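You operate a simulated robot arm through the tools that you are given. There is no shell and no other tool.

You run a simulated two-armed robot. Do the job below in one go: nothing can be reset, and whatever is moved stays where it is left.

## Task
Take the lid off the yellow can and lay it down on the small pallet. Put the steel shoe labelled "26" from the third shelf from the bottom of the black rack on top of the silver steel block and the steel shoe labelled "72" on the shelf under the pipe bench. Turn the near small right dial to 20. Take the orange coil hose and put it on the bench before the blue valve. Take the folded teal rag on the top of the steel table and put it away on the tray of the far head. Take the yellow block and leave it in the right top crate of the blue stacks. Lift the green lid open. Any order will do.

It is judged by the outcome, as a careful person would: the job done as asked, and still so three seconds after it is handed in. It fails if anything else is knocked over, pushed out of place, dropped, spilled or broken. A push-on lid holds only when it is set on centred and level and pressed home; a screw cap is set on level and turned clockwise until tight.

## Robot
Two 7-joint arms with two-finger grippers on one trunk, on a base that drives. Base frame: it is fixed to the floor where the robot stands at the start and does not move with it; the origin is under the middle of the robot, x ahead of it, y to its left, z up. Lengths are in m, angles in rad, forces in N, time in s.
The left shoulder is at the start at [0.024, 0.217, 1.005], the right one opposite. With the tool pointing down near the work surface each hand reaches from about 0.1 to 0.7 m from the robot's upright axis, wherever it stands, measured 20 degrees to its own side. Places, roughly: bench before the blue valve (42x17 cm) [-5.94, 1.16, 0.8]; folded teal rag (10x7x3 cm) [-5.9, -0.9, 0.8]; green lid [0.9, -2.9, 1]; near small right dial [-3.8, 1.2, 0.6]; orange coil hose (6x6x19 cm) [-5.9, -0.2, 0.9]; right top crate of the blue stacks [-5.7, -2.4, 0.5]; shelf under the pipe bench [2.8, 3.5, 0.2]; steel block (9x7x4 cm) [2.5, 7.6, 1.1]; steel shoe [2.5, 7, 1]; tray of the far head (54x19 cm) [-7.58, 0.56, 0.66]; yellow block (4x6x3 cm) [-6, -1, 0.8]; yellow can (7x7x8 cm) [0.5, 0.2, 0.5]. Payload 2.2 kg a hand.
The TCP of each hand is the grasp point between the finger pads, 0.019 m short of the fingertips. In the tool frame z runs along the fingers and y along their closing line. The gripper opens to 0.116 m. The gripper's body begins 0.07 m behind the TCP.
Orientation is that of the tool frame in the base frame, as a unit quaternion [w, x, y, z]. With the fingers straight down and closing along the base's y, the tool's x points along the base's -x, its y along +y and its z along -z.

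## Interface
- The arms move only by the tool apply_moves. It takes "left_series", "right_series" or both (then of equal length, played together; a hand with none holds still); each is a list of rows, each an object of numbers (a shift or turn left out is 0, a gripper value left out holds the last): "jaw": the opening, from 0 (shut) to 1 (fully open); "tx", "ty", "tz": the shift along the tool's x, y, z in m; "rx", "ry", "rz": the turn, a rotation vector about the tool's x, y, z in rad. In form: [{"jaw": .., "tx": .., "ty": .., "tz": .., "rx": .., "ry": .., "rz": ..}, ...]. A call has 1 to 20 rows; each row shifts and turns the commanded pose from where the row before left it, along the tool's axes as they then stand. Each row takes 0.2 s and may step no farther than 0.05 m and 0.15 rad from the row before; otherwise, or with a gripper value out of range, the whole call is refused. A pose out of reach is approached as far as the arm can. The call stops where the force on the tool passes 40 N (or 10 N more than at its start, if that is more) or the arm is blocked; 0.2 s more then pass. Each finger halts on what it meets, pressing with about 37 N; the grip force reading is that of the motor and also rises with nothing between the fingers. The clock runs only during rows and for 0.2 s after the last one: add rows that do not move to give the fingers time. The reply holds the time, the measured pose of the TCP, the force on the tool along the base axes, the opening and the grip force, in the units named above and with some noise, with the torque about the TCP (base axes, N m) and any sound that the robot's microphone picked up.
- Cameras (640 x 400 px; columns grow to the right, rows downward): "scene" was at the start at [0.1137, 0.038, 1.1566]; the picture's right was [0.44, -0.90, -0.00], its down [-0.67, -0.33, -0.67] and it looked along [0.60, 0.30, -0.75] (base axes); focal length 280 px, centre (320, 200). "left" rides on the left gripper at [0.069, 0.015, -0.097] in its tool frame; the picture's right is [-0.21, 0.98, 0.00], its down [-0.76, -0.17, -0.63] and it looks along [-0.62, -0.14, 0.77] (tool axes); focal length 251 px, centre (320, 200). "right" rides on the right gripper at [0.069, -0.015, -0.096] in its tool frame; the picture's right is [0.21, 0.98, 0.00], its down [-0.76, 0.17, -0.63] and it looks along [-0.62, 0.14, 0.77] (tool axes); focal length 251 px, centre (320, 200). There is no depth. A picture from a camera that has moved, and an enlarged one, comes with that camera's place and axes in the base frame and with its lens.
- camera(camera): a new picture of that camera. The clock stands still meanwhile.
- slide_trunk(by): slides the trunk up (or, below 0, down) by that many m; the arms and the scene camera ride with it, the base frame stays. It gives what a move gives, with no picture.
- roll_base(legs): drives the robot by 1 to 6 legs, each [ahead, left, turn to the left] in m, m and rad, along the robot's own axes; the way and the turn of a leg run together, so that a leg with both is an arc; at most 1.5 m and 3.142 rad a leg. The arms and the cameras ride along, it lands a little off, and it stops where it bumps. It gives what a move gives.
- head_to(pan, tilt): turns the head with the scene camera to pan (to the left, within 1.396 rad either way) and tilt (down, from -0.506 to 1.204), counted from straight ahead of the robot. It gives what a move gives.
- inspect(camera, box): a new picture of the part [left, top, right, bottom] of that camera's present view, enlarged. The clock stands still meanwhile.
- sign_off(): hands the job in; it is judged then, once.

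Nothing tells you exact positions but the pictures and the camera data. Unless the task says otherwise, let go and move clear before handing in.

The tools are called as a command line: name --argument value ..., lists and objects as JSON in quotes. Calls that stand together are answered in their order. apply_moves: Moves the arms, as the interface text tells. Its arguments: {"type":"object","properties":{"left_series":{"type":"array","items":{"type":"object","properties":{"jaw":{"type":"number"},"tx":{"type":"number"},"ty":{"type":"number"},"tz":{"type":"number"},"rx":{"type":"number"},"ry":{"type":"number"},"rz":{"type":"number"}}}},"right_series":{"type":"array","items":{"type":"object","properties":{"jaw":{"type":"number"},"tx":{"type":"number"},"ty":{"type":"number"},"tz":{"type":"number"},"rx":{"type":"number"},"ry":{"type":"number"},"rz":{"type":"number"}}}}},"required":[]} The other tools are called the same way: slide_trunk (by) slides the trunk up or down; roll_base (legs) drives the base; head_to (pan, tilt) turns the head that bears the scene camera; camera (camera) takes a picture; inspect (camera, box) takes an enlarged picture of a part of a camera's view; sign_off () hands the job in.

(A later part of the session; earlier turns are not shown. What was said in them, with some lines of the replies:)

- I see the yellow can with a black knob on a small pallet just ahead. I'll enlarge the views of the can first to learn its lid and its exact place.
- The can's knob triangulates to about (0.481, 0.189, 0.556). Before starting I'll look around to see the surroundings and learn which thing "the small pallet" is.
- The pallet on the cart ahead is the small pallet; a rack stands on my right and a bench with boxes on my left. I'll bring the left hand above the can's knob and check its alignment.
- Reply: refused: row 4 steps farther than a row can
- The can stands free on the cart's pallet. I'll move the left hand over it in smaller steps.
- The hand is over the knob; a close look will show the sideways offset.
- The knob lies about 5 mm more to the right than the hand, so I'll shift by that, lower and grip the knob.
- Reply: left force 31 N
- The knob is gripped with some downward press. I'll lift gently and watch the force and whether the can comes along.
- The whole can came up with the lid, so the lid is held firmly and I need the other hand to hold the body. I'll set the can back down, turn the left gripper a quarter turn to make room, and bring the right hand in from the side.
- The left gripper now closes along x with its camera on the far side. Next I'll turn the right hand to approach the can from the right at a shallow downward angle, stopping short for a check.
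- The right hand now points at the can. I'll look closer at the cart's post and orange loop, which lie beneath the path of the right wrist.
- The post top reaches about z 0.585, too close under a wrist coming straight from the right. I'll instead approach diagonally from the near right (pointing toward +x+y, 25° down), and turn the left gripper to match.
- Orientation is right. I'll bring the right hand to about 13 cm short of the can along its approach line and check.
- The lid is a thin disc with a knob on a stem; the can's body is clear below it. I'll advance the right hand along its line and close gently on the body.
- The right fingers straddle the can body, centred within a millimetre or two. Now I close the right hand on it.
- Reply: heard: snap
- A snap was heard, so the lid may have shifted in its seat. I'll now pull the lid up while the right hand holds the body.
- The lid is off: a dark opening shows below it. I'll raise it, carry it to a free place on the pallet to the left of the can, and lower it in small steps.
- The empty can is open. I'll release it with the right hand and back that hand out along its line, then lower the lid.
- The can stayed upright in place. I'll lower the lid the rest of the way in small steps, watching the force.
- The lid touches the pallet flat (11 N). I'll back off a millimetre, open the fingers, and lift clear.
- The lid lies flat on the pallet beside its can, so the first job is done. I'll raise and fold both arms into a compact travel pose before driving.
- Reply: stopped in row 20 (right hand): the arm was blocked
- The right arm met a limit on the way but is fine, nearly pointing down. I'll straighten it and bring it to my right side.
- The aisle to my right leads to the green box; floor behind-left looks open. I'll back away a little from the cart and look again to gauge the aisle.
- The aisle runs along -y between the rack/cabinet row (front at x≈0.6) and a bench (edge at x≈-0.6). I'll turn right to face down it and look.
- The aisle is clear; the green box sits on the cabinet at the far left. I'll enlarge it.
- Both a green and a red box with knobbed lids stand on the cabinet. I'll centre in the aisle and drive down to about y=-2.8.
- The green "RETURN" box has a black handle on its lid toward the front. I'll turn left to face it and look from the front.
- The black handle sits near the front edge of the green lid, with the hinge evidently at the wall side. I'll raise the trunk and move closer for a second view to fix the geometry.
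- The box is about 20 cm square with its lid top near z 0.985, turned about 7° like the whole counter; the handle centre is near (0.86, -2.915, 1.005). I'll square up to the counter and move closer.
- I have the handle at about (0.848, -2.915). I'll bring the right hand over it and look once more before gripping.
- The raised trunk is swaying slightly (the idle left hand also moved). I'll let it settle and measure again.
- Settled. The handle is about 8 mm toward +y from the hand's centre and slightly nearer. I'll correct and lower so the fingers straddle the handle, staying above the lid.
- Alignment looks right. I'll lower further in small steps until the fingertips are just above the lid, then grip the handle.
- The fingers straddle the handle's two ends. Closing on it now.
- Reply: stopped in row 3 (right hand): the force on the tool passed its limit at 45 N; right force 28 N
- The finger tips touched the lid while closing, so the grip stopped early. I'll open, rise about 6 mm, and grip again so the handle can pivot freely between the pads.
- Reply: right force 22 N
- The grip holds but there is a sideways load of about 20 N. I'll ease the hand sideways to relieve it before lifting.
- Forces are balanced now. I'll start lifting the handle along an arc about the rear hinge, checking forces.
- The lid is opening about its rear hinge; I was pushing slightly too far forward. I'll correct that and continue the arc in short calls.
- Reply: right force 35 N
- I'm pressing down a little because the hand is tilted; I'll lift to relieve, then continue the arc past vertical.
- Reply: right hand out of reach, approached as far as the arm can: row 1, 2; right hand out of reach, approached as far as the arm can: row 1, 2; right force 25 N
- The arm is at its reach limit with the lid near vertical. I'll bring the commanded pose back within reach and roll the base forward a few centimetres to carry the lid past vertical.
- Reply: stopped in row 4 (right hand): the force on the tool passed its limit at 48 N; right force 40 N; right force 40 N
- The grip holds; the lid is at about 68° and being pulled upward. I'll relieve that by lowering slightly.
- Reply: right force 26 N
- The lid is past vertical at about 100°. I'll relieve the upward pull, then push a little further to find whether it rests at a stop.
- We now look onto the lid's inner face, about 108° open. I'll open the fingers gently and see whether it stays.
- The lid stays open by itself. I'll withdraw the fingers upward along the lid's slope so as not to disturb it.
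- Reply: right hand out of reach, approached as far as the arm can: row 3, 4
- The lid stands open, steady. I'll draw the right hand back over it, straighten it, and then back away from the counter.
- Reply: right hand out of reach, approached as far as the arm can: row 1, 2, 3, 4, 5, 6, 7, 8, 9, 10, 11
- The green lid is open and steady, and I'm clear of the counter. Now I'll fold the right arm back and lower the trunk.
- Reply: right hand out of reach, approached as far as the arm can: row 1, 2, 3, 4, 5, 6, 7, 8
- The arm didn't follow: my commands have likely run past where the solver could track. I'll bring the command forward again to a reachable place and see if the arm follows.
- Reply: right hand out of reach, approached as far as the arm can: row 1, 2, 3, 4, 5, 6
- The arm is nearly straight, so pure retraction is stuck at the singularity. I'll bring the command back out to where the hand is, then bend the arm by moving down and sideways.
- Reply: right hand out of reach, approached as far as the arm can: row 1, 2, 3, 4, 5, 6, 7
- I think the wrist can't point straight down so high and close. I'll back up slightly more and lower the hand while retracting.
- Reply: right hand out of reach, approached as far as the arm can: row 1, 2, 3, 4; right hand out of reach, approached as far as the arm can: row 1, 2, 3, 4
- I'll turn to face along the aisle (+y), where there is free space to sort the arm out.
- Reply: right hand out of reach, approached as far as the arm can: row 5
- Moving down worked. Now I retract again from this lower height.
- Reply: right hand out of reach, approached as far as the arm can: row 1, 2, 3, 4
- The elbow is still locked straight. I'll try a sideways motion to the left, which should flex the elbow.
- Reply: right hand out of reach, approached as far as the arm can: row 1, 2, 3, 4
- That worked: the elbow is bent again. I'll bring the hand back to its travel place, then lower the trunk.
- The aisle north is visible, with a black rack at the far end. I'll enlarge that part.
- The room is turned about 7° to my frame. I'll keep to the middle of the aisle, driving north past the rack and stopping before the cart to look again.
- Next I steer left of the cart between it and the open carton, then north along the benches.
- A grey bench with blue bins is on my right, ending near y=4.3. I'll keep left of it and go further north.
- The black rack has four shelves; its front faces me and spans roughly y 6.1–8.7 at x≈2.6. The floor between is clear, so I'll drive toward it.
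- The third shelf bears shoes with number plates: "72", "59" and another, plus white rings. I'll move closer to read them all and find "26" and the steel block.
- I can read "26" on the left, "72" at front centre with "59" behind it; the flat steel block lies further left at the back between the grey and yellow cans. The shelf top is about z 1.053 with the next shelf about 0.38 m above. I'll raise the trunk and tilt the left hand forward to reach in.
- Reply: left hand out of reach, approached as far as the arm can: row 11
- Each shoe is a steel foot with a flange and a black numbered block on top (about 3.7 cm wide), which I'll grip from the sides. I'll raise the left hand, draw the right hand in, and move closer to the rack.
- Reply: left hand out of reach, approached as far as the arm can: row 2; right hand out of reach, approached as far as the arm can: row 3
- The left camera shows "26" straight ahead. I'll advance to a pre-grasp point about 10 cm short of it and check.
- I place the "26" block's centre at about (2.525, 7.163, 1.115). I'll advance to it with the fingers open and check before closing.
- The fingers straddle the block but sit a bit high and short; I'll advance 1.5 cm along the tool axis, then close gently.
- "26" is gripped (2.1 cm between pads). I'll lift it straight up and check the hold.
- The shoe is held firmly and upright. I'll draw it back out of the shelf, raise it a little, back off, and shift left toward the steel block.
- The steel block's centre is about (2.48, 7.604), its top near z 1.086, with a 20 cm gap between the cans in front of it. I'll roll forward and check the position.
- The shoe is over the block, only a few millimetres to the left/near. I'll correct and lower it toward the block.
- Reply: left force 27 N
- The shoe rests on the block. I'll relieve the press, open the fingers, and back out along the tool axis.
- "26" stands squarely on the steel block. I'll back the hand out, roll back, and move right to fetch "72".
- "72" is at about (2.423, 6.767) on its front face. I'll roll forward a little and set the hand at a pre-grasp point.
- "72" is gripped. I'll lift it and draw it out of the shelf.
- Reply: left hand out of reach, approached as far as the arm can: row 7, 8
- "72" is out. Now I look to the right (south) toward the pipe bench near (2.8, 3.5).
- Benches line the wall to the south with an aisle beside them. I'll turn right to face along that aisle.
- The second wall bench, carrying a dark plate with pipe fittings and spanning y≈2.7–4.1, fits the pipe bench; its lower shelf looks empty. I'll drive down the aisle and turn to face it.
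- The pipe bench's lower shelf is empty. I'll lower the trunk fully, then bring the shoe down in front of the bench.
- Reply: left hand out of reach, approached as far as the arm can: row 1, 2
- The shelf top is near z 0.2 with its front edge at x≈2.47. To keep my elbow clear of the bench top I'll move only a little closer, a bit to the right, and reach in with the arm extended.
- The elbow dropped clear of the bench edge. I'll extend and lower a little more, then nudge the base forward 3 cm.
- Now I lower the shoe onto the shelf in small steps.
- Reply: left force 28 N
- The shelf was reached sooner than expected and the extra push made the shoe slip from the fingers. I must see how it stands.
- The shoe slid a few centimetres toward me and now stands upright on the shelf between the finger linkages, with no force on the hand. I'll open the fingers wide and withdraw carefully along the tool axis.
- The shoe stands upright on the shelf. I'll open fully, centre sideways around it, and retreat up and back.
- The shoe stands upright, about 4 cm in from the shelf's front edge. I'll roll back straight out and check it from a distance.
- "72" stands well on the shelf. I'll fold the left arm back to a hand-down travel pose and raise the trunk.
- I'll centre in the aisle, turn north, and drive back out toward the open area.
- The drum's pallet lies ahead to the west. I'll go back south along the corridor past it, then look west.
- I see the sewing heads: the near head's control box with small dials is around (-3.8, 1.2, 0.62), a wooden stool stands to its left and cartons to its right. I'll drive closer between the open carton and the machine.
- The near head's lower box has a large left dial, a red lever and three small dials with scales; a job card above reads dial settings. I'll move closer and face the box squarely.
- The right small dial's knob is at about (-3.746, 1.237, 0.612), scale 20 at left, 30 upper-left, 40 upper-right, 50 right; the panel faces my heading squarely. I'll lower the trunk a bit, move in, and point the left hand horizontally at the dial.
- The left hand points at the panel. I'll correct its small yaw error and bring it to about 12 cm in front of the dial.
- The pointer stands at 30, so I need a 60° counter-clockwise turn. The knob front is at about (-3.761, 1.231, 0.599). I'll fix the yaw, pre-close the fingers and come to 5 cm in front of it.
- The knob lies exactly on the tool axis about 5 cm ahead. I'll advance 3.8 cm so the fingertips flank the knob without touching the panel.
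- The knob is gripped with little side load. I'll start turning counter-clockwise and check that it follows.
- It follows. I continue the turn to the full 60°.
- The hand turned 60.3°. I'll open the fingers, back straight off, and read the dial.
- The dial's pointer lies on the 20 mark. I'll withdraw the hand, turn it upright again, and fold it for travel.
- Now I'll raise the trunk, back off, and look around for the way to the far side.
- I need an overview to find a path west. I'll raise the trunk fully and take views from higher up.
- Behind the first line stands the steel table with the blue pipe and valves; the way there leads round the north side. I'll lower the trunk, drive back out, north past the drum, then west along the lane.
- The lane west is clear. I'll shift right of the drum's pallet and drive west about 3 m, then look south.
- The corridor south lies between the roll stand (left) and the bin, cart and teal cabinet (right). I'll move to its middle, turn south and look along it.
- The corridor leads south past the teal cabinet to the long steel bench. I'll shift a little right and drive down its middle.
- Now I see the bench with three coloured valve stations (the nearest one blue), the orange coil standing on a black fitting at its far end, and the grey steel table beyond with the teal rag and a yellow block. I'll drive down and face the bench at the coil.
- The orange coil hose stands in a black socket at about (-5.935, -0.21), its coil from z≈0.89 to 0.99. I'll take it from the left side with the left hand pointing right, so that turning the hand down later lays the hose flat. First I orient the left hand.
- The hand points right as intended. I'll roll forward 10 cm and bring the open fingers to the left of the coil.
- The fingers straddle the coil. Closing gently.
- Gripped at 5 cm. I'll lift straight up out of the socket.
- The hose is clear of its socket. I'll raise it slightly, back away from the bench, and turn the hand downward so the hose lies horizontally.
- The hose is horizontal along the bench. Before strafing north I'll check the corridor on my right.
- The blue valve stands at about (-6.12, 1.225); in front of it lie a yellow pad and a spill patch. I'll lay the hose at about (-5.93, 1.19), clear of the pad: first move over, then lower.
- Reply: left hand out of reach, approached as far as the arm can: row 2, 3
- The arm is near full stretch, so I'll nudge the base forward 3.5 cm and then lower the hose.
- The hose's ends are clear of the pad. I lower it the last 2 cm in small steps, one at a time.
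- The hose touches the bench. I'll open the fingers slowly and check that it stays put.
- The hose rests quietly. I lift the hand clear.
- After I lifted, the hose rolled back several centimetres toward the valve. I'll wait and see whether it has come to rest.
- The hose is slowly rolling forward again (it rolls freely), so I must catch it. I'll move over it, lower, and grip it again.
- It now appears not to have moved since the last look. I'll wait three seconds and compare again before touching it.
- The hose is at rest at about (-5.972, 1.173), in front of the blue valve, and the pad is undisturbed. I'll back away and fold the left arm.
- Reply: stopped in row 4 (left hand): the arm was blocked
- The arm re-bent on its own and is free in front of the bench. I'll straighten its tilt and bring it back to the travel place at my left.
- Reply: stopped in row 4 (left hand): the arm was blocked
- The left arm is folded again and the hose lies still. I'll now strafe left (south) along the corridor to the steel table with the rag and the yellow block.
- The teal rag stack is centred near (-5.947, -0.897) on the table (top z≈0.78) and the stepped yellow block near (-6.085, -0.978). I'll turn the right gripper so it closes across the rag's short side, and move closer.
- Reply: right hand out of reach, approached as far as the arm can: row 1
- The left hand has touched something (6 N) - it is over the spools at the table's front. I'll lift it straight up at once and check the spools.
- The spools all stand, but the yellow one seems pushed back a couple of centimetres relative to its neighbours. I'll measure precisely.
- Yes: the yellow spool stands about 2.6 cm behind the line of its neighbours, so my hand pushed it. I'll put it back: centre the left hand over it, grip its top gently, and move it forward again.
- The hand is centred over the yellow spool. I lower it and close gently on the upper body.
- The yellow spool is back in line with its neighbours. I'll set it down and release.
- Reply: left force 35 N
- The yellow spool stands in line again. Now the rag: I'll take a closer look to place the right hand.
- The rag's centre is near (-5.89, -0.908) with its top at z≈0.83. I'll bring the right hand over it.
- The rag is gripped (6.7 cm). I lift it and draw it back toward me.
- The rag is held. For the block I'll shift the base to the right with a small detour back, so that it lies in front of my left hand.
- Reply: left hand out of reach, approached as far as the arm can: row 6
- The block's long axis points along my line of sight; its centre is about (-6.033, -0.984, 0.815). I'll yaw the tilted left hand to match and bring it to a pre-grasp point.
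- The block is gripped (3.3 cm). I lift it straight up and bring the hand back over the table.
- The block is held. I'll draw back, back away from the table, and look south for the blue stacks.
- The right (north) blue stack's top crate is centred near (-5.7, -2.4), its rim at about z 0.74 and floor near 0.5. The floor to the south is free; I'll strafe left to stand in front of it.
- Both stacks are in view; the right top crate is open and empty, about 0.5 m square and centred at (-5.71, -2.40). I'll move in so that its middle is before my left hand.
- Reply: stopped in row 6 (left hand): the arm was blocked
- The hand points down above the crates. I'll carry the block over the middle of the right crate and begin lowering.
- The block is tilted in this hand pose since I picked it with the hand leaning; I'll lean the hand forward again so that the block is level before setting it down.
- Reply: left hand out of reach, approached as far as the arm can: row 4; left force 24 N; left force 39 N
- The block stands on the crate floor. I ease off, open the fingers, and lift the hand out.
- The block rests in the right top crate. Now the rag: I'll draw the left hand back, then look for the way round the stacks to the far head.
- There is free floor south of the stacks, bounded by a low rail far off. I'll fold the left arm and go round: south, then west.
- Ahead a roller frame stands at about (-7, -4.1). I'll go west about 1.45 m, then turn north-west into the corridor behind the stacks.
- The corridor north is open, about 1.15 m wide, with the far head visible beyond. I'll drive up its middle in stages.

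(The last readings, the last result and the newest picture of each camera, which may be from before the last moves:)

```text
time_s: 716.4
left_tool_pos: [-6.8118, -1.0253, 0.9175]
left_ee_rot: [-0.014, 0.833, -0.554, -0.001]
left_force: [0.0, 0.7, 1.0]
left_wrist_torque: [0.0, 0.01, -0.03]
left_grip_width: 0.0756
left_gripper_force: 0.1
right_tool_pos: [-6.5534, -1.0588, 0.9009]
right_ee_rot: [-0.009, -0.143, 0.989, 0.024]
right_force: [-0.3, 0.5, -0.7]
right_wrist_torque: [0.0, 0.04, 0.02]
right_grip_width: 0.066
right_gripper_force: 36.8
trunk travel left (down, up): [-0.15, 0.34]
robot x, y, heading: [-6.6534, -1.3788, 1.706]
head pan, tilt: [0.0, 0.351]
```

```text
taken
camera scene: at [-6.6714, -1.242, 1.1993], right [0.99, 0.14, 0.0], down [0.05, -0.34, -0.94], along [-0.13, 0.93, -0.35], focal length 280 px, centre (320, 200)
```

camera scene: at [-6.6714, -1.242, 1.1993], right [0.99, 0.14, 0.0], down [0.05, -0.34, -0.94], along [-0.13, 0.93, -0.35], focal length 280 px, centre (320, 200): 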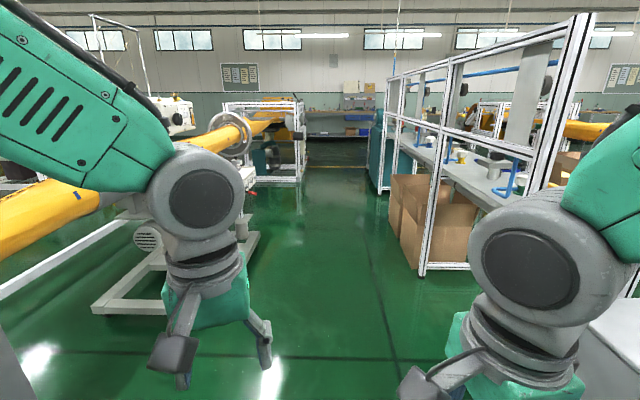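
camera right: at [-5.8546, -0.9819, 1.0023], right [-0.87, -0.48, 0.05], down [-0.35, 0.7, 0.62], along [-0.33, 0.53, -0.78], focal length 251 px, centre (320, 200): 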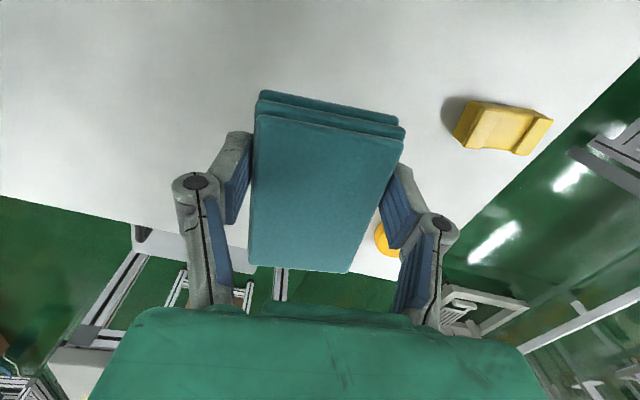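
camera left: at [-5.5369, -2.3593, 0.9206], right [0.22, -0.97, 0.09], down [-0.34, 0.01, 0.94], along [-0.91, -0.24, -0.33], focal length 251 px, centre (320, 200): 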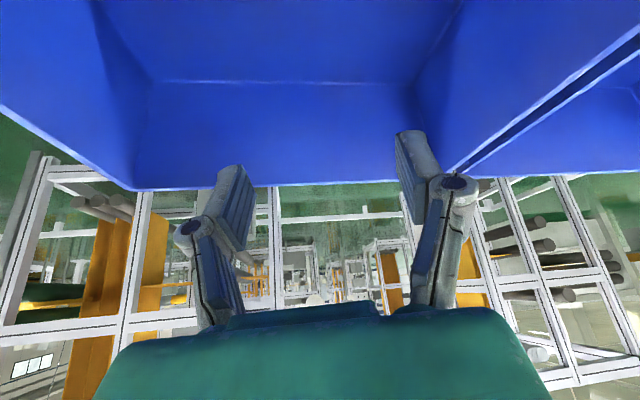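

The far head stands ahead on the left. I'll drive up to it and turn left to face its tray.

roll_base --legs '[[1.3, 0, 0], [0.5, 0, 0], [0, 0, 1.562]]'

head_to --pan -0.15 --tilt 0.5

camera --camera "scene"

```text
time_s: 729.2
left_tool_pos: [-7.2737, 0.2428, 0.9189]
left_ee_rot: [-0.01, 0.98, 0.197, -0.012]
left_force: [0.2, 0.0, 0.9]
left_wrist_torque: [0.0, 0.02, 0.02]
left_grip_width: 0.0753
left_gripper_force: 0.0
right_tool_pos: [-7.2399, 0.5007, 0.9003]
right_ee_rot: [0.024, 0.799, -0.6, -0.01]
right_force: [0.1, 0.3, -0.7]
right_wrist_torque: [-0.01, 0.03, -0.01]
right_grip_width: 0.0661
right_gripper_force: 37.2
trunk travel left (down, up): [-0.15, 0.34]
robot x, y, heading: [-6.9241, 0.4018, -2.998]
head pan, tilt: [0.0, 0.351]
```

```text
time_s: 729.9
left_tool_pos: [-7.2725, 0.243, 0.9184]
left_ee_rot: [-0.009, 0.98, 0.197, -0.012]
left_force: [1.1, 0.0, -0.6]
left_wrist_torque: [0.02, 0.0, 0.02]
left_grip_width: 0.0754
left_gripper_force: 0.1
right_tool_pos: [-7.2378, 0.5021, 0.898]
right_ee_rot: [0.021, 0.8, -0.6, -0.009]
right_force: [0.3, -1.1, -1.1]
right_wrist_torque: [-0.01, 0.0, -0.02]
right_grip_width: 0.0658
right_gripper_force: 36.8
trunk travel left (down, up): [-0.15, 0.34]
robot x, y, heading: [-6.9279, 0.3999, -3.001]
head pan, tilt: [-0.15, 0.499]
```

```text
taken
camera scene: at [-7.0565, 0.3981, 1.1857], right [0.01, 1.0, 0.0], down [0.48, 0.0, -0.88], along [-0.88, 0.01, -0.48], focal length 280 px, centre (320, 200)
```

scene: 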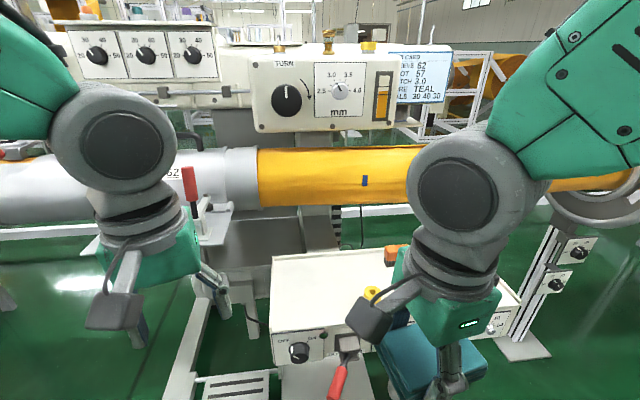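

I face the far head; my right hand hides part of its tray. I'll move that hand aside to see the free room on the tray.

apply_moves --right_series '[{"tx": -0.04}, {"tx": -0.04}, {"tx": -0.04}, {"tx": -0.04}, {}]'

head_to --pan 0.0 --tilt 0.7

camera --camera "scene"

camera --camera "right"

camera --camera "left"

```text
time_s: 731.1
left_tool_pos: [-7.2733, 0.2441, 0.92]
left_ee_rot: [-0.009, 0.98, 0.196, -0.012]
left_force: [-0.7, -0.2, -1.1]
left_wrist_torque: [0.02, 0.0, 0.02]
left_grip_width: 0.0757
left_gripper_force: 0.0
right_tool_pos: [-7.2852, 0.6568, 0.8973]
right_ee_rot: [0.024, 0.799, -0.6, -0.011]
right_force: [-0.1, -0.2, 0.2]
right_wrist_torque: [0.01, 0.04, -0.03]
right_grip_width: 0.0659
right_gripper_force: 37.2
trunk travel left (down, up): [-0.15, 0.34]
robot x, y, heading: [-6.9216, 0.4037, -2.998]
head pan, tilt: [-0.15, 0.499]
```

```text
time_s: 731.9
left_tool_pos: [-7.2723, 0.2453, 0.9195]
left_ee_rot: [-0.008, 0.98, 0.197, -0.013]
left_force: [-0.2, 1.3, 0.2]
left_wrist_torque: [0.01, 0.02, -0.02]
left_grip_width: 0.0751
left_gripper_force: 0.1
right_tool_pos: [-7.285, 0.6578, 0.8977]
right_ee_rot: [0.024, 0.799, -0.601, -0.01]
right_force: [-0.1, -0.7, 0.1]
right_wrist_torque: [0.01, -0.03, 0.02]
right_grip_width: 0.0658
right_gripper_force: 36.9
trunk travel left (down, up): [-0.15, 0.34]
robot x, y, heading: [-6.9243, 0.4003, -3.0]
head pan, tilt: [0.0, 0.7]
```

```text
taken
camera scene: at [-7.0503, 0.389, 1.168], right [-0.14, 0.99, 0.0], down [0.64, 0.09, -0.76], along [-0.76, -0.11, -0.65], focal length 280 px, centre (320, 200)
```

scene: 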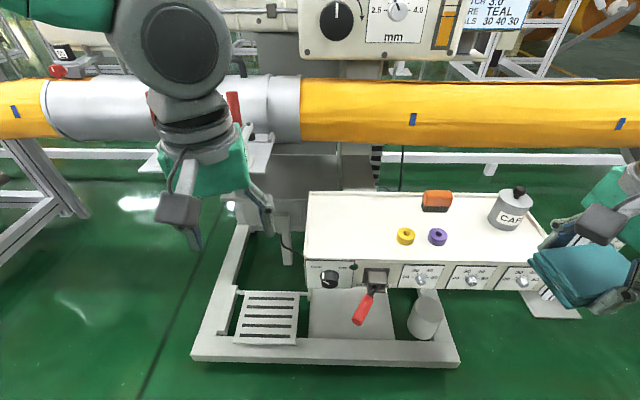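

```text
taken
camera right: at [-7.2466, 0.5973, 0.9942], right [-0.88, -0.48, 0.05], down [-0.34, 0.7, 0.63], along [-0.34, 0.53, -0.78], focal length 251 px, centre (320, 200)
```

right: 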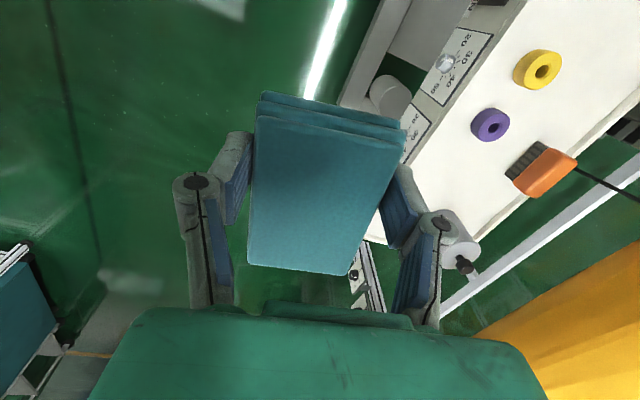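

```text
taken
camera left: at [-7.2005, 0.2571, 1.0142], right [0.18, -0.98, -0.02], down [-0.74, -0.15, 0.65], along [-0.64, -0.1, -0.76], focal length 251 px, centre (320, 200)
```

left: 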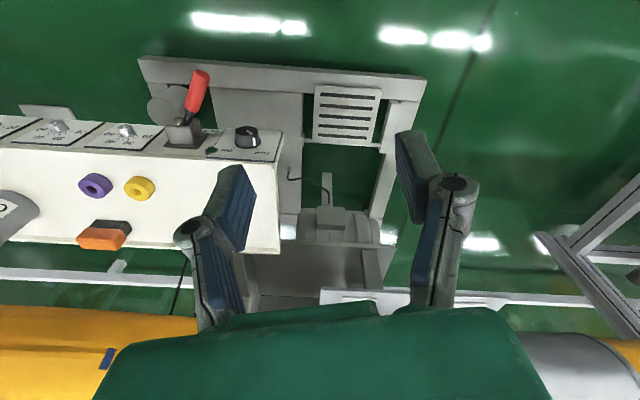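

The left part of the tray is free (from y≈0.30 to 0.50); I'll lay the rag there at about (-7.53, 0.39), staying in front of the tube. First the left hand moves out of the way, then the right hand comes across in front of the tray.

apply_moves --left_series '[{"ty": 0.04}, {"ty": 0.04}, {"ty": 0.04}, {"tx": 0.03}, {}, {}]' --right_series '[{}, {}, {"tx": 0.0405, "ty": 0.014, "tz": 0.0076}, {"tx": 0.0405, "ty": 0.014, "tz": 0.0076}, {"tx": 0.0405, "ty": 0.014, "tz": 0.0076}, {}]'

apply_moves --right_series '[{"tx": 0.0405, "ty": 0.014, "tz": 0.0076}, {"tx": 0.0405, "ty": 0.014, "tz": 0.0076}, {"tx": 0.0405, "ty": 0.014, "tz": 0.0076}, {}]'

camera --camera "scene"

camera --camera "right"

```text
time_s: 733.3
left_tool_pos: [-7.1985, 0.1482, 0.9172]
left_ee_rot: [-0.007, 0.981, 0.195, -0.013]
left_force: [-0.9, 0.4, 0.7]
left_wrist_torque: [0.0, 0.0, 0.01]
left_grip_width: 0.0753
left_gripper_force: 0.1
right_tool_pos: [-7.2907, 0.5305, 0.8786]
right_ee_rot: [0.025, 0.799, -0.6, -0.009]
right_force: [0.7, 0.2, -0.3]
right_wrist_torque: [0.01, 0.02, 0.01]
right_grip_width: 0.0657
right_gripper_force: 37.2
trunk travel left (down, up): [-0.15, 0.34]
robot x, y, heading: [-6.9254, 0.4012, -3.0]
head pan, tilt: [0.0, 0.7]
```

```text
time_s: 734.3
left_tool_pos: [-7.1993, 0.1477, 0.9164]
left_ee_rot: [-0.007, 0.98, 0.197, -0.013]
left_force: [-0.5, 0.2, -0.6]
left_wrist_torque: [-0.03, -0.02, 0.01]
left_grip_width: 0.0757
left_gripper_force: 0.0
right_tool_pos: [-7.2974, 0.4008, 0.8595]
right_ee_rot: [0.025, 0.799, -0.6, -0.008]
right_force: [0.2, -0.5, -0.7]
right_wrist_torque: [-0.05, 0.02, -0.03]
right_grip_width: 0.066
right_gripper_force: 37.6
trunk travel left (down, up): [-0.15, 0.34]
robot x, y, heading: [-6.9255, 0.4075, -3.004]
head pan, tilt: [0.0, 0.7]
```

```text
taken
camera scene: at [-7.0502, 0.3897, 1.168], right [-0.14, 0.99, 0.0], down [0.64, 0.09, -0.76], along [-0.76, -0.11, -0.65], focal length 280 px, centre (320, 200)
```

scene: 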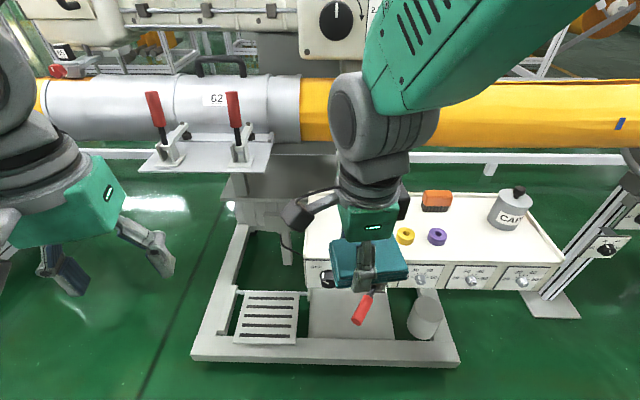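

```text
taken
camera right: at [-7.2601, 0.3405, 0.9575], right [-0.88, -0.48, 0.05], down [-0.34, 0.7, 0.63], along [-0.34, 0.53, -0.78], focal length 251 px, centre (320, 200)
```

right: 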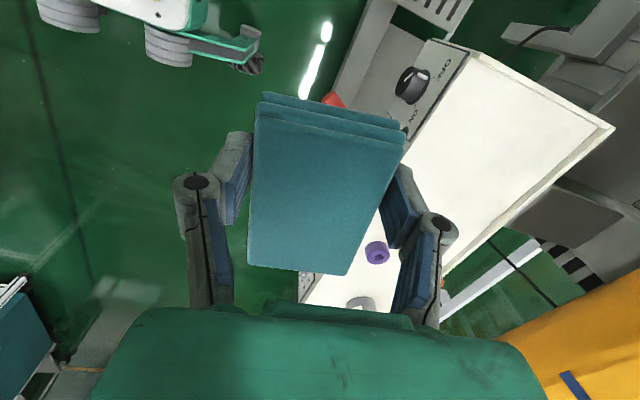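

The tray's left end is clear beneath. I move the rag forward over it at z≈0.80.

apply_moves --right_series '[{"tx": -0.0114, "ty": 0.0392, "tz": 0.0118}, {"tx": -0.0114, "ty": 0.0392, "tz": 0.0118}, {"tx": -0.0114, "ty": 0.0392, "tz": 0.0118}, {"tx": -0.0114, "ty": 0.0392, "tz": 0.0118}, {"tx": -0.0114, "ty": 0.0392, "tz": 0.0118}, {"tx": -0.0114, "ty": 0.0392, "tz": 0.0118}, {}, {}, {}]'

camera --camera "scene"

camera --camera "right"

```text
time_s: 736.3
left_tool_pos: [-7.1989, 0.1425, 0.9161]
left_ee_rot: [-0.01, 0.98, 0.197, -0.012]
left_force: [-1.0, 0.4, -0.7]
left_wrist_torque: [0.02, 0.02, 0.0]
left_grip_width: 0.0755
left_gripper_force: 0.0
right_tool_pos: [-7.5469, 0.3965, 0.7997]
right_ee_rot: [0.024, 0.797, -0.603, -0.009]
right_force: [0.2, -0.3, 0.4]
right_wrist_torque: [0.01, 0.0, -0.01]
right_grip_width: 0.0657
right_gripper_force: 37.2
trunk travel left (down, up): [-0.15, 0.34]
robot x, y, heading: [-6.9245, 0.4039, -2.996]
head pan, tilt: [0.0, 0.7]
```

```text
taken
camera scene: at [-7.0507, 0.3836, 1.1678], right [-0.14, 0.99, 0.0], down [0.64, 0.09, -0.76], along [-0.76, -0.11, -0.65], focal length 280 px, centre (320, 200)
```

scene: 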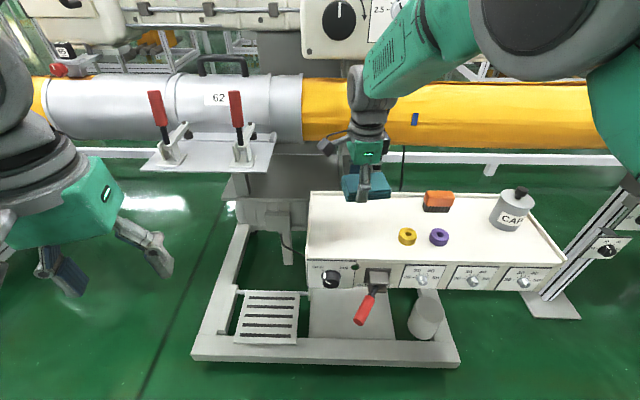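

```text
taken
camera right: at [-7.51, 0.3353, 0.897], right [-0.88, -0.47, 0.05], down [-0.34, 0.7, 0.63], along [-0.33, 0.54, -0.78], focal length 251 px, centre (320, 200)
```

right: 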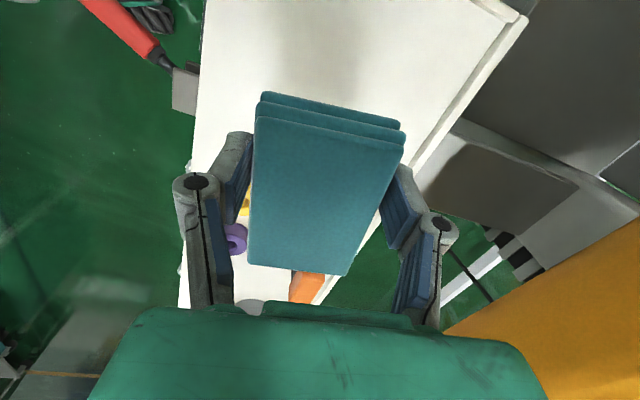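

apply_moves --right_series '[{"tz": 0.03}, {"tz": 0.03}, {"tz": 0.02}, {}, {}]'

inspect --camera "scene" --box '[260, 100, 480, 300]'

camera --camera "right"

```text
time_s: 737.5
left_tool_pos: [-7.1986, 0.143, 0.916]
left_ee_rot: [-0.009, 0.98, 0.197, -0.012]
left_force: [-0.8, 0.6, -0.8]
left_wrist_torque: [-0.01, 0.0, 0.03]
left_grip_width: 0.0751
left_gripper_force: 0.0
right_tool_pos: [-7.5503, 0.3909, 0.7206]
right_ee_rot: [0.022, 0.8, -0.599, -0.011]
right_force: [-0.4, 0.0, -0.3]
right_wrist_torque: [-0.02, -0.01, -0.01]
right_grip_width: 0.0661
right_gripper_force: 37.0
trunk travel left (down, up): [-0.15, 0.34]
robot x, y, heading: [-6.9247, 0.402, -2.997]
head pan, tilt: [0.0, 0.7]
```

```text
2.00 times, centred on (370, 200) of scene
camera zoom: at [-7.0511, 0.3835, 1.1678], right [-0.14, 0.99, 0.0], down [0.64, 0.09, -0.76], along [-0.75, -0.11, -0.65], focal length 559 px, centre (220, 200)
```

zoom: 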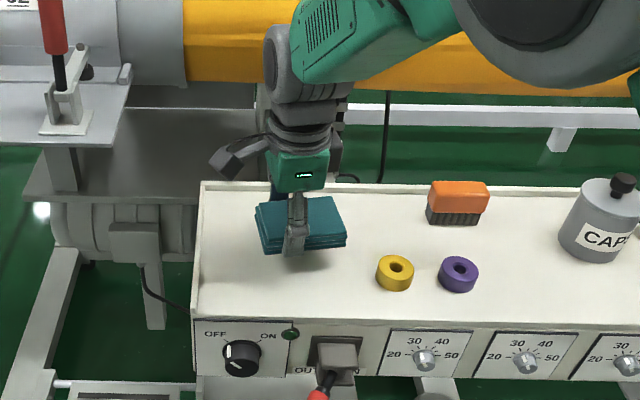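

```text
taken
camera right: at [-7.511, 0.3306, 0.8168], right [-0.88, -0.48, 0.05], down [-0.34, 0.69, 0.63], along [-0.34, 0.54, -0.77], focal length 251 px, centre (320, 200)
```

right: 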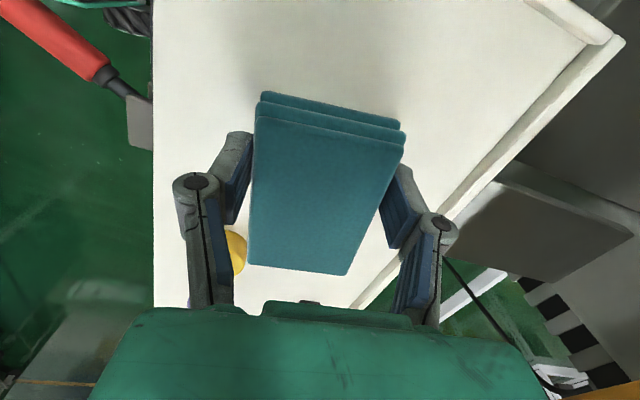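

apply_moves --right_series '[{"tz": 0.012}, {"tz": 0.01}, {}]'

```text
time_s: 738.3
left_tool_pos: [-7.1992, 0.1428, 0.9161]
left_ee_rot: [-0.01, 0.98, 0.197, -0.013]
left_force: [-1.5, 0.4, -0.8]
left_wrist_torque: [0.01, -0.01, -0.03]
left_grip_width: 0.0756
left_gripper_force: 0.1
right_tool_pos: [-7.5504, 0.3919, 0.6987]
right_ee_rot: [0.023, 0.799, -0.601, -0.011]
right_force: [0.4, 0.2, 0.1]
right_wrist_torque: [-0.01, 0.01, 0.03]
right_grip_width: 0.0656
right_gripper_force: 36.9
trunk travel left (down, up): [-0.15, 0.34]
robot x, y, heading: [-6.9234, 0.3983, -2.998]
head pan, tilt: [0.0, 0.7]
```

apply_moves --right_series '[{"tz": 0.005}, {}]'

apply_moves --right_series '[{"tz": 0.004}, {}]'

inspect --camera "scene" --box '[260, 100, 480, 300]'

```text
time_s: 738.9
left_tool_pos: [-7.1982, 0.1434, 0.917]
left_ee_rot: [-0.009, 0.98, 0.197, -0.014]
left_force: [0.6, 0.8, 0.1]
left_wrist_torque: [-0.01, 0.0, 0.0]
left_grip_width: 0.0757
left_gripper_force: 0.1
right_tool_pos: [-7.5519, 0.3928, 0.6926]
right_ee_rot: [0.023, 0.799, -0.601, -0.01]
right_force: [0.4, 0.1, -0.6]
right_wrist_torque: [-0.01, -0.02, 0.01]
right_grip_width: 0.0662
right_gripper_force: 37.2
trunk travel left (down, up): [-0.15, 0.34]
robot x, y, heading: [-6.9277, 0.4018, -3.001]
head pan, tilt: [0.0, 0.7]
```

```text
time_s: 739.5
left_tool_pos: [-7.1991, 0.1429, 0.9172]
left_ee_rot: [-0.01, 0.981, 0.195, -0.013]
left_force: [0.5, -0.3, -0.4]
left_wrist_torque: [-0.01, 0.01, 0.02]
left_grip_width: 0.0753
left_gripper_force: 0.1
right_tool_pos: [-7.5511, 0.3917, 0.6892]
right_ee_rot: [0.023, 0.799, -0.601, -0.01]
right_force: [-0.9, 0.1, -0.6]
right_wrist_torque: [0.01, 0.03, -0.01]
right_grip_width: 0.0661
right_gripper_force: 37.0
trunk travel left (down, up): [-0.15, 0.34]
robot x, y, heading: [-6.925, 0.4025, -3.0]
head pan, tilt: [0.0, 0.7]
```

```text
2.00 times, centred on (370, 200) of scene
camera zoom: at [-7.0509, 0.3834, 1.1678], right [-0.14, 0.99, 0.0], down [0.64, 0.09, -0.76], along [-0.76, -0.11, -0.65], focal length 559 px, centre (220, 200)
```

zoom: 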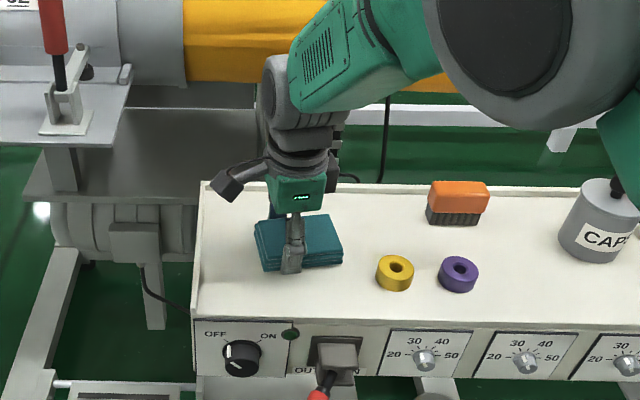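

apply_moves --right_series '[{"tz": 0.003}, {}]'

apply_moves --right_series '[{"tz": 0.0025}, {}]'

```text
time_s: 740.1
left_tool_pos: [-7.1981, 0.1434, 0.915]
left_ee_rot: [-0.01, 0.98, 0.197, -0.012]
left_force: [-0.5, -0.2, 0.0]
left_wrist_torque: [-0.02, 0.01, -0.02]
left_grip_width: 0.0751
left_gripper_force: 0.0
right_tool_pos: [-7.5513, 0.3933, 0.6874]
right_ee_rot: [0.023, 0.8, -0.6, -0.01]
right_force: [0.5, 0.1, 0.5]
right_wrist_torque: [0.02, 0.03, -0.03]
right_grip_width: 0.0657
right_gripper_force: 36.9
trunk travel left (down, up): [-0.15, 0.34]
robot x, y, heading: [-6.9262, 0.4037, -2.997]
head pan, tilt: [0.0, 0.7]
```

```text
time_s: 740.7
left_tool_pos: [-7.1973, 0.1437, 0.9169]
left_ee_rot: [-0.01, 0.98, 0.196, -0.013]
left_force: [0.3, -0.4, -0.5]
left_wrist_torque: [-0.01, 0.01, 0.04]
left_grip_width: 0.0756
left_gripper_force: 0.1
right_tool_pos: [-7.5514, 0.3921, 0.6867]
right_ee_rot: [0.024, 0.799, -0.601, -0.011]
right_force: [1.6, 0.9, 11.2]
right_wrist_torque: [-0.24, -0.54, 0.03]
right_grip_width: 0.0659
right_gripper_force: 36.6
trunk travel left (down, up): [-0.15, 0.34]
robot x, y, heading: [-6.9225, 0.4024, -2.997]
head pan, tilt: [0.0, 0.7]
```

The rag touches the tray (11 N). I open the fingers and lift away.

apply_moves --right_series '[{"jaw": 0.64}, {"jaw": 0.72}, {"jaw": 0.8}, {}]'

apply_moves --right_series '[{"tz": -0.02}, {"tz": -0.03}, {"tz": -0.04}, {"tz": -0.04}, {}]'

inspect --camera "scene" --box '[260, 100, 480, 300]'

camera --camera "right"

```text
time_s: 741.7
left_tool_pos: [-7.1991, 0.1427, 0.9178]
left_ee_rot: [-0.009, 0.98, 0.196, -0.012]
left_force: [0.9, 0.1, -0.2]
left_wrist_torque: [0.0, 0.02, 0.0]
left_grip_width: 0.0755
left_gripper_force: 0.0
right_tool_pos: [-7.5501, 0.3926, 0.6853]
right_ee_rot: [0.023, 0.799, -0.6, -0.01]
right_force: [-0.4, 0.6, 0.8]
right_wrist_torque: [0.0, 0.0, 0.03]
right_grip_width: 0.0929
right_gripper_force: 0.1
trunk travel left (down, up): [-0.15, 0.34]
robot x, y, heading: [-6.9266, 0.3988, -3.004]
head pan, tilt: [0.0, 0.7]
```

```text
time_s: 742.9
left_tool_pos: [-7.1991, 0.1425, 0.9159]
left_ee_rot: [-0.009, 0.98, 0.197, -0.012]
left_force: [-0.3, 0.9, 1.1]
left_wrist_torque: [-0.01, -0.04, -0.01]
left_grip_width: 0.0754
left_gripper_force: 0.0
right_tool_pos: [-7.5484, 0.4026, 0.8084]
right_ee_rot: [0.023, 0.795, -0.606, -0.003]
right_force: [-0.4, -0.2, 0.2]
right_wrist_torque: [0.0, -0.01, 0.01]
right_grip_width: 0.0926
right_gripper_force: 0.2
trunk travel left (down, up): [-0.15, 0.34]
robot x, y, heading: [-6.9266, 0.401, -3.003]
head pan, tilt: [0.0, 0.7]
```

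```text
2.00 times, centred on (370, 200) of scene
camera zoom: at [-7.051, 0.3835, 1.1677], right [-0.14, 0.99, 0.0], down [0.64, 0.09, -0.76], along [-0.75, -0.11, -0.65], focal length 559 px, centre (220, 200)
```

zoom: 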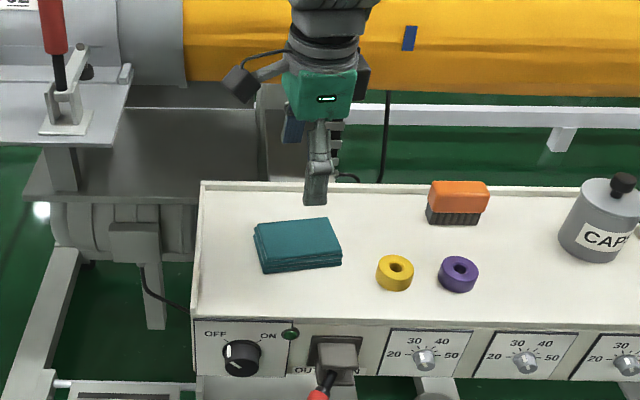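

```text
taken
camera right: at [-7.5122, 0.3427, 0.9069], right [-0.89, -0.46, 0.04], down [-0.34, 0.71, 0.62], along [-0.32, 0.54, -0.78], focal length 251 px, centre (320, 200)
```

right: 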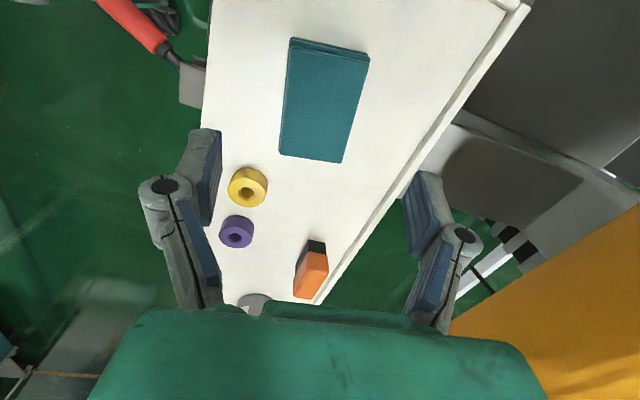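

The rag lies neatly on the far head's tray, the other things there untouched. I'll withdraw the right hand, and then check the hose on the bench once more from this side.

apply_moves --right_series '[{"ty": -0.04, "tx": 0.01, "tz": -0.01}, {"ty": -0.04, "tx": 0.01, "tz": -0.01}, {"ty": -0.04, "tx": 0.01, "tz": -0.02}, {"ty": -0.04, "tx": 0.01, "tz": -0.02}, {"ty": -0.04, "tz": -0.02}, {"ty": -0.02, "tx": -0.03}, {"tx": -0.04}, {"tx": -0.04}, {}]'

roll_base --legs '[[-0.05, 0, 0], [0, 0, -1.5]]'

head_to --pan -1.0 --tilt 0.4

camera --camera "scene"

```text
time_s: 743.5
left_tool_pos: [-7.1949, 0.144, 0.9171]
left_ee_rot: [-0.009, 0.98, 0.197, -0.013]
left_force: [0.4, 0.6, -0.6]
left_wrist_torque: [-0.01, 0.02, -0.01]
left_grip_width: 0.0754
left_gripper_force: 0.1
right_tool_pos: [-7.4149, 0.4198, 0.731]
right_ee_rot: [-0.047, 0.784, -0.614, 0.073]
right_force: [0.9, 0.1, 0.1]
right_wrist_torque: [0.04, 0.04, -0.03]
right_grip_width: 0.0926
right_gripper_force: 0.0
trunk travel left (down, up): [-0.15, 0.34]
robot x, y, heading: [-6.9241, 0.4031, -3.002]
head pan, tilt: [0.0, 0.7]
stopped in row 3 (right hand): the arm was blocked; the commanded pose is now the measured one
```

```text
time_s: 748.1
left_tool_pos: [-7.1517, 0.6633, 0.9164]
left_ee_rot: [-0.017, 0.85, -0.526, -0.004]
left_force: [0.0, -0.4, -0.6]
left_wrist_torque: [0.05, 0.0, -0.01]
left_grip_width: 0.0753
left_gripper_force: 0.0
right_tool_pos: [-6.8909, 0.9011, 0.7326]
right_ee_rot: [-0.017, -0.153, 0.984, -0.085]
right_force: [0.6, 0.0, -0.2]
right_wrist_torque: [0.04, 0.01, 0.0]
right_grip_width: 0.0929
right_gripper_force: 0.1
trunk travel left (down, up): [-0.15, 0.34]
robot x, y, heading: [-6.8741, 0.4065, 1.775]
head pan, tilt: [0.0, 0.7]
```

```text
time_s: 749.4
left_tool_pos: [-7.1507, 0.6626, 0.9181]
left_ee_rot: [-0.017, 0.85, -0.527, -0.004]
left_force: [0.1, 0.0, 0.1]
left_wrist_torque: [-0.02, 0.01, 0.02]
left_grip_width: 0.0754
left_gripper_force: 0.0
right_tool_pos: [-6.8896, 0.9009, 0.7359]
right_ee_rot: [-0.018, -0.152, 0.985, -0.082]
right_force: [0.2, -0.1, 0.3]
right_wrist_torque: [-0.02, 0.0, 0.0]
right_grip_width: 0.093
right_gripper_force: 0.0
trunk travel left (down, up): [-0.15, 0.34]
robot x, y, heading: [-6.8768, 0.4099, 1.781]
head pan, tilt: [-1.0, 0.4]
```

```text
taken
camera scene: at [-6.8196, 0.5164, 1.1949], right [0.7, -0.71, 0.0], down [-0.28, -0.28, -0.92], along [0.66, 0.65, -0.39], focal length 280 px, centre (320, 200)
```

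scene: 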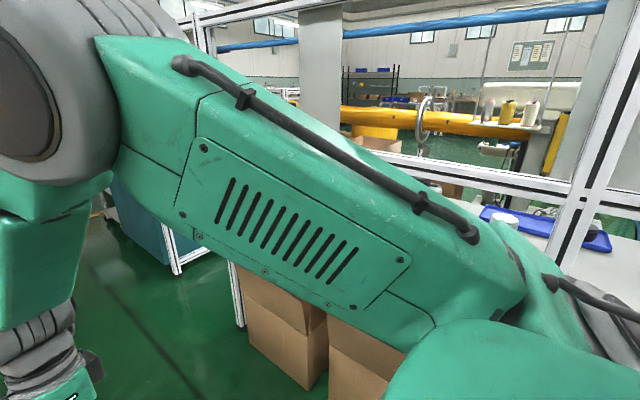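

My right arm again jumped while re-bending, so I'll verify that the tray is undisturbed.

head_to --pan 1.2 --tilt 0.6

camera --camera "scene"

```text
time_s: 751.5
left_tool_pos: [-7.1497, 0.6622, 0.9181]
left_ee_rot: [-0.017, 0.85, -0.527, -0.005]
left_force: [0.1, -0.6, 0.1]
left_wrist_torque: [-0.01, 0.01, 0.02]
left_grip_width: 0.0752
left_gripper_force: 0.0
right_tool_pos: [-6.8901, 0.8993, 0.7349]
right_ee_rot: [-0.017, -0.153, 0.985, -0.083]
right_force: [1.1, -0.8, -0.9]
right_wrist_torque: [-0.01, -0.01, 0.03]
right_grip_width: 0.093
right_gripper_force: 0.1
trunk travel left (down, up): [-0.15, 0.34]
robot x, y, heading: [-6.878, 0.406, 1.779]
head pan, tilt: [1.201, 0.6]
```

```text
taken
camera scene: at [-6.9729, 0.4656, 1.1765], right [0.16, 0.99, 0.0], down [0.56, -0.09, -0.82], along [-0.81, 0.13, -0.57], focal length 280 px, centre (320, 200)
```

scene: 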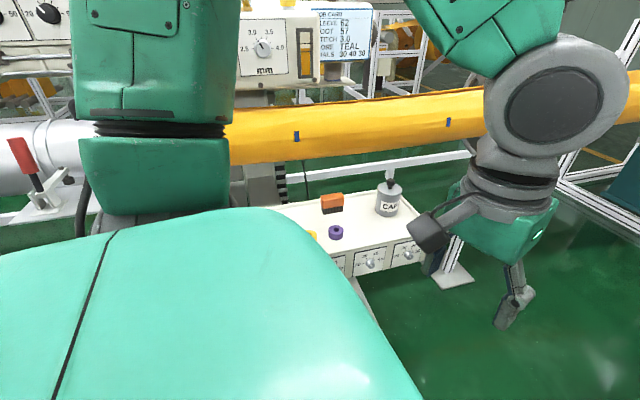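

apply_moves --right_series '[{"rx": -0.08}, {"rx": -0.079}, {"tz": -0.03}, {"tz": -0.03, "ty": -0.01}, {"tz": -0.03, "ty": -0.02}, {"tz": -0.03, "ty": -0.03}, {"tz": -0.03, "ty": -0.03}, {}]'

roll_base --legs '[[0, 0, 0.95]]'

head_to --pan 0.45 --tilt 0.7

camera --camera "scene"

```text
time_s: 752.6
left_tool_pos: [-7.149, 0.6602, 0.9192]
left_ee_rot: [-0.018, 0.85, -0.526, -0.007]
left_force: [0.3, -0.8, -1.0]
left_wrist_torque: [-0.01, 0.01, 0.03]
left_grip_width: 0.0755
left_gripper_force: 0.0
right_tool_pos: [-6.8622, 0.8471, 0.7221]
right_ee_rot: [-0.033, -0.132, 0.986, -0.1]
right_force: [0.1, 0.3, 0.2]
right_wrist_torque: [-0.01, 0.0, -0.03]
right_grip_width: 0.0929
right_gripper_force: 0.0
trunk travel left (down, up): [-0.15, 0.34]
robot x, y, heading: [-6.8746, 0.4078, 1.781]
head pan, tilt: [1.201, 0.6]
stopped in row 5 (right hand): the arm was blocked; the commanded pose is now the measured one
```

```text
time_s: 755.4
left_tool_pos: [-7.2391, 0.3335, 0.9178]
left_ee_rot: [-0.012, 0.997, -0.081, -0.013]
left_force: [0.6, -0.3, 0.3]
left_wrist_torque: [0.02, -0.01, -0.01]
left_grip_width: 0.0756
left_gripper_force: 0.1
right_tool_pos: [-7.2246, 0.6731, 0.7234]
right_ee_rot: [0.013, -0.567, 0.817, -0.103]
right_force: [-0.6, 0.6, 0.1]
right_wrist_torque: [-0.01, 0.0, -0.05]
right_grip_width: 0.0927
right_gripper_force: 0.0
trunk travel left (down, up): [-0.15, 0.34]
robot x, y, heading: [-6.8774, 0.4106, 2.726]
head pan, tilt: [1.201, 0.6]
```

```text
time_s: 756.5
left_tool_pos: [-7.2369, 0.333, 0.919]
left_ee_rot: [-0.013, 0.996, -0.082, -0.014]
left_force: [-0.7, 0.2, -0.3]
left_wrist_torque: [0.01, 0.0, 0.03]
left_grip_width: 0.0755
left_gripper_force: 0.1
right_tool_pos: [-7.222, 0.6742, 0.7252]
right_ee_rot: [0.013, -0.566, 0.818, -0.103]
right_force: [0.5, 0.9, 0.0]
right_wrist_torque: [-0.02, 0.0, -0.01]
right_grip_width: 0.093
right_gripper_force: 0.1
trunk travel left (down, up): [-0.15, 0.34]
robot x, y, heading: [-6.8734, 0.4079, 2.727]
head pan, tilt: [0.45, 0.7]
```

```text
taken
camera scene: at [-6.9991, 0.4229, 1.1679], right [-0.03, 1.0, 0.0], down [0.65, 0.02, -0.76], along [-0.76, -0.03, -0.65], focal length 280 px, centre (320, 200)
```

scene: 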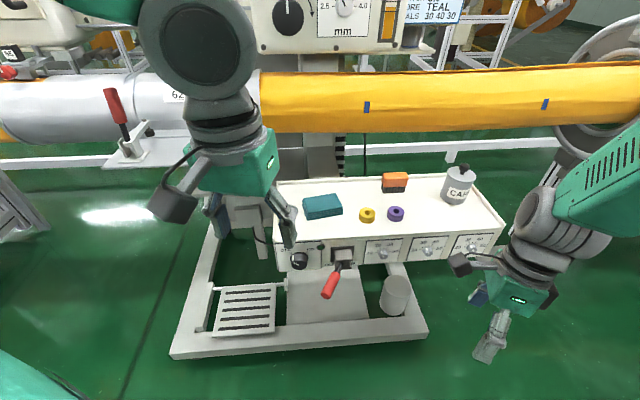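

The tray is in order: rag on it and everything else as before. Now I turn to face the bench from behind to check the hose.

roll_base --legs '[[0, 0, -2.0]]'

head_to --pan 0.0 --tilt 0.35

camera --camera "scene"

inspect --camera "scene" --box '[220, 120, 460, 270]'

```text
time_s: 761.7
left_tool_pos: [-6.7937, 0.7704, 0.9186]
left_ee_rot: [0.018, -0.47, 0.883, -0.004]
left_force: [0.1, -0.6, -0.5]
left_wrist_torque: [0.01, 0.0, 0.0]
left_grip_width: 0.075
left_gripper_force: 0.0
right_tool_pos: [-6.4893, 0.6152, 0.7246]
right_ee_rot: [-0.08, 0.382, 0.918, -0.066]
right_force: [-0.2, -0.5, -0.4]
right_wrist_torque: [0.01, -0.01, -0.04]
right_grip_width: 0.0927
right_gripper_force: 0.1
trunk travel left (down, up): [-0.15, 0.34]
robot x, y, heading: [-6.8756, 0.4094, 0.729]
head pan, tilt: [0.45, 0.7]
```

```text
time_s: 762.6
left_tool_pos: [-6.795, 0.7694, 0.9194]
left_ee_rot: [0.02, -0.47, 0.882, -0.003]
left_force: [-1.0, -0.4, -0.4]
left_wrist_torque: [0.03, 0.04, -0.01]
left_grip_width: 0.0753
left_gripper_force: 0.1
right_tool_pos: [-6.4888, 0.6154, 0.7251]
right_ee_rot: [-0.08, 0.382, 0.918, -0.066]
right_force: [-0.1, 0.4, 0.2]
right_wrist_torque: [0.01, -0.01, 0.03]
right_grip_width: 0.0928
right_gripper_force: 0.0
trunk travel left (down, up): [-0.15, 0.34]
robot x, y, heading: [-6.8749, 0.4032, 0.727]
head pan, tilt: [0.0, 0.351]
```

```text
taken
camera scene: at [-6.775, 0.5013, 1.1992], right [0.66, -0.75, 0.0], down [-0.26, -0.23, -0.94], along [0.7, 0.62, -0.35], focal length 280 px, centre (320, 200)
```

scene: 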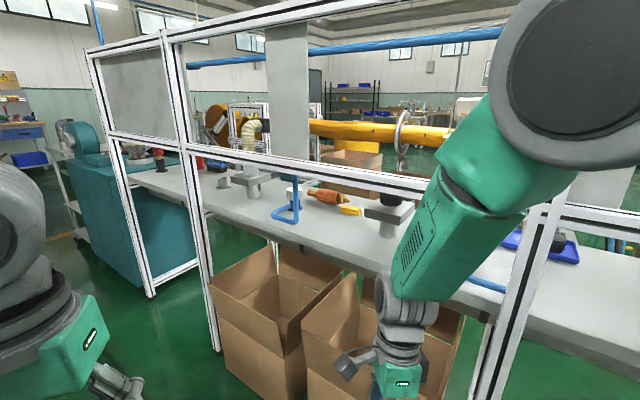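

```text
2.67 times, centred on (340, 195) of scene
camera zoom: at [-6.775, 0.5013, 1.1992], right [0.66, -0.75, 0.0], down [-0.26, -0.23, -0.94], along [0.7, 0.62, -0.35], focal length 745 px, centre (267, 213)
```

zoom: 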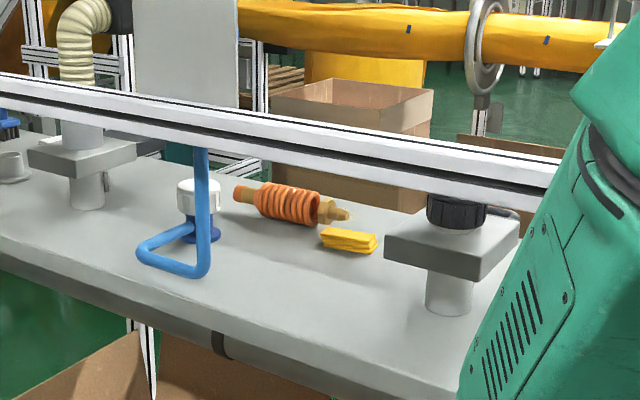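

The hose still lies at rest in front of the blue valve (about -5.96, 1.19). All the parts are done:

- The can's lid is off and on the small pallet.
- Shoe "26" is on the steel block.
- Shoe "72" is on the shelf under the pipe bench.
- The dial is at 20.
- The hose is on the bench.
- The rag is on the far head's tray.
- The yellow block is in the right top crate.
- The green lid is open.

Both hands are empty and clear, so I hand the job in.

sign_off

```text
The job is handed in.
```

I've handed the job in with all eight parts done. I re-checked the rag and the hose near the end; the other six I last saw when I left each spot.

- **Yellow can:** the lid is off and lies flat on the small pallet beside the can.
- **Shoe "26":** it stands on the silver steel block on the third shelf of the black rack.
- **Shoe "72":** it stands on the shelf under the pipe bench, about 5 cm in from the front edge. It slipped from my fingers while I was setting it down, but it landed upright.
- **Dial:** the near small right dial points at 20, within about half a unit.
- **Orange coil hose:** it lies on the bench in front of the blue valve. It rolled a few centimetres after I let go, then came to rest next to a yellow pad. It had not moved when I looked again about three minutes later.
- **Teal rag:** it lies on the far head's tray, and nothing else on the tray was moved.
- **Yellow block:** it is in the right top crate of the blue stacks.
- **Green lid:** it is open past vertical and stayed open by itself.

**Knocked spool:** while I was reaching for the rag, my left hand pushed the yellow spool on the steel table back about 2.6 cm. I put it back in line with the spools beside it, to within a few millimetres.
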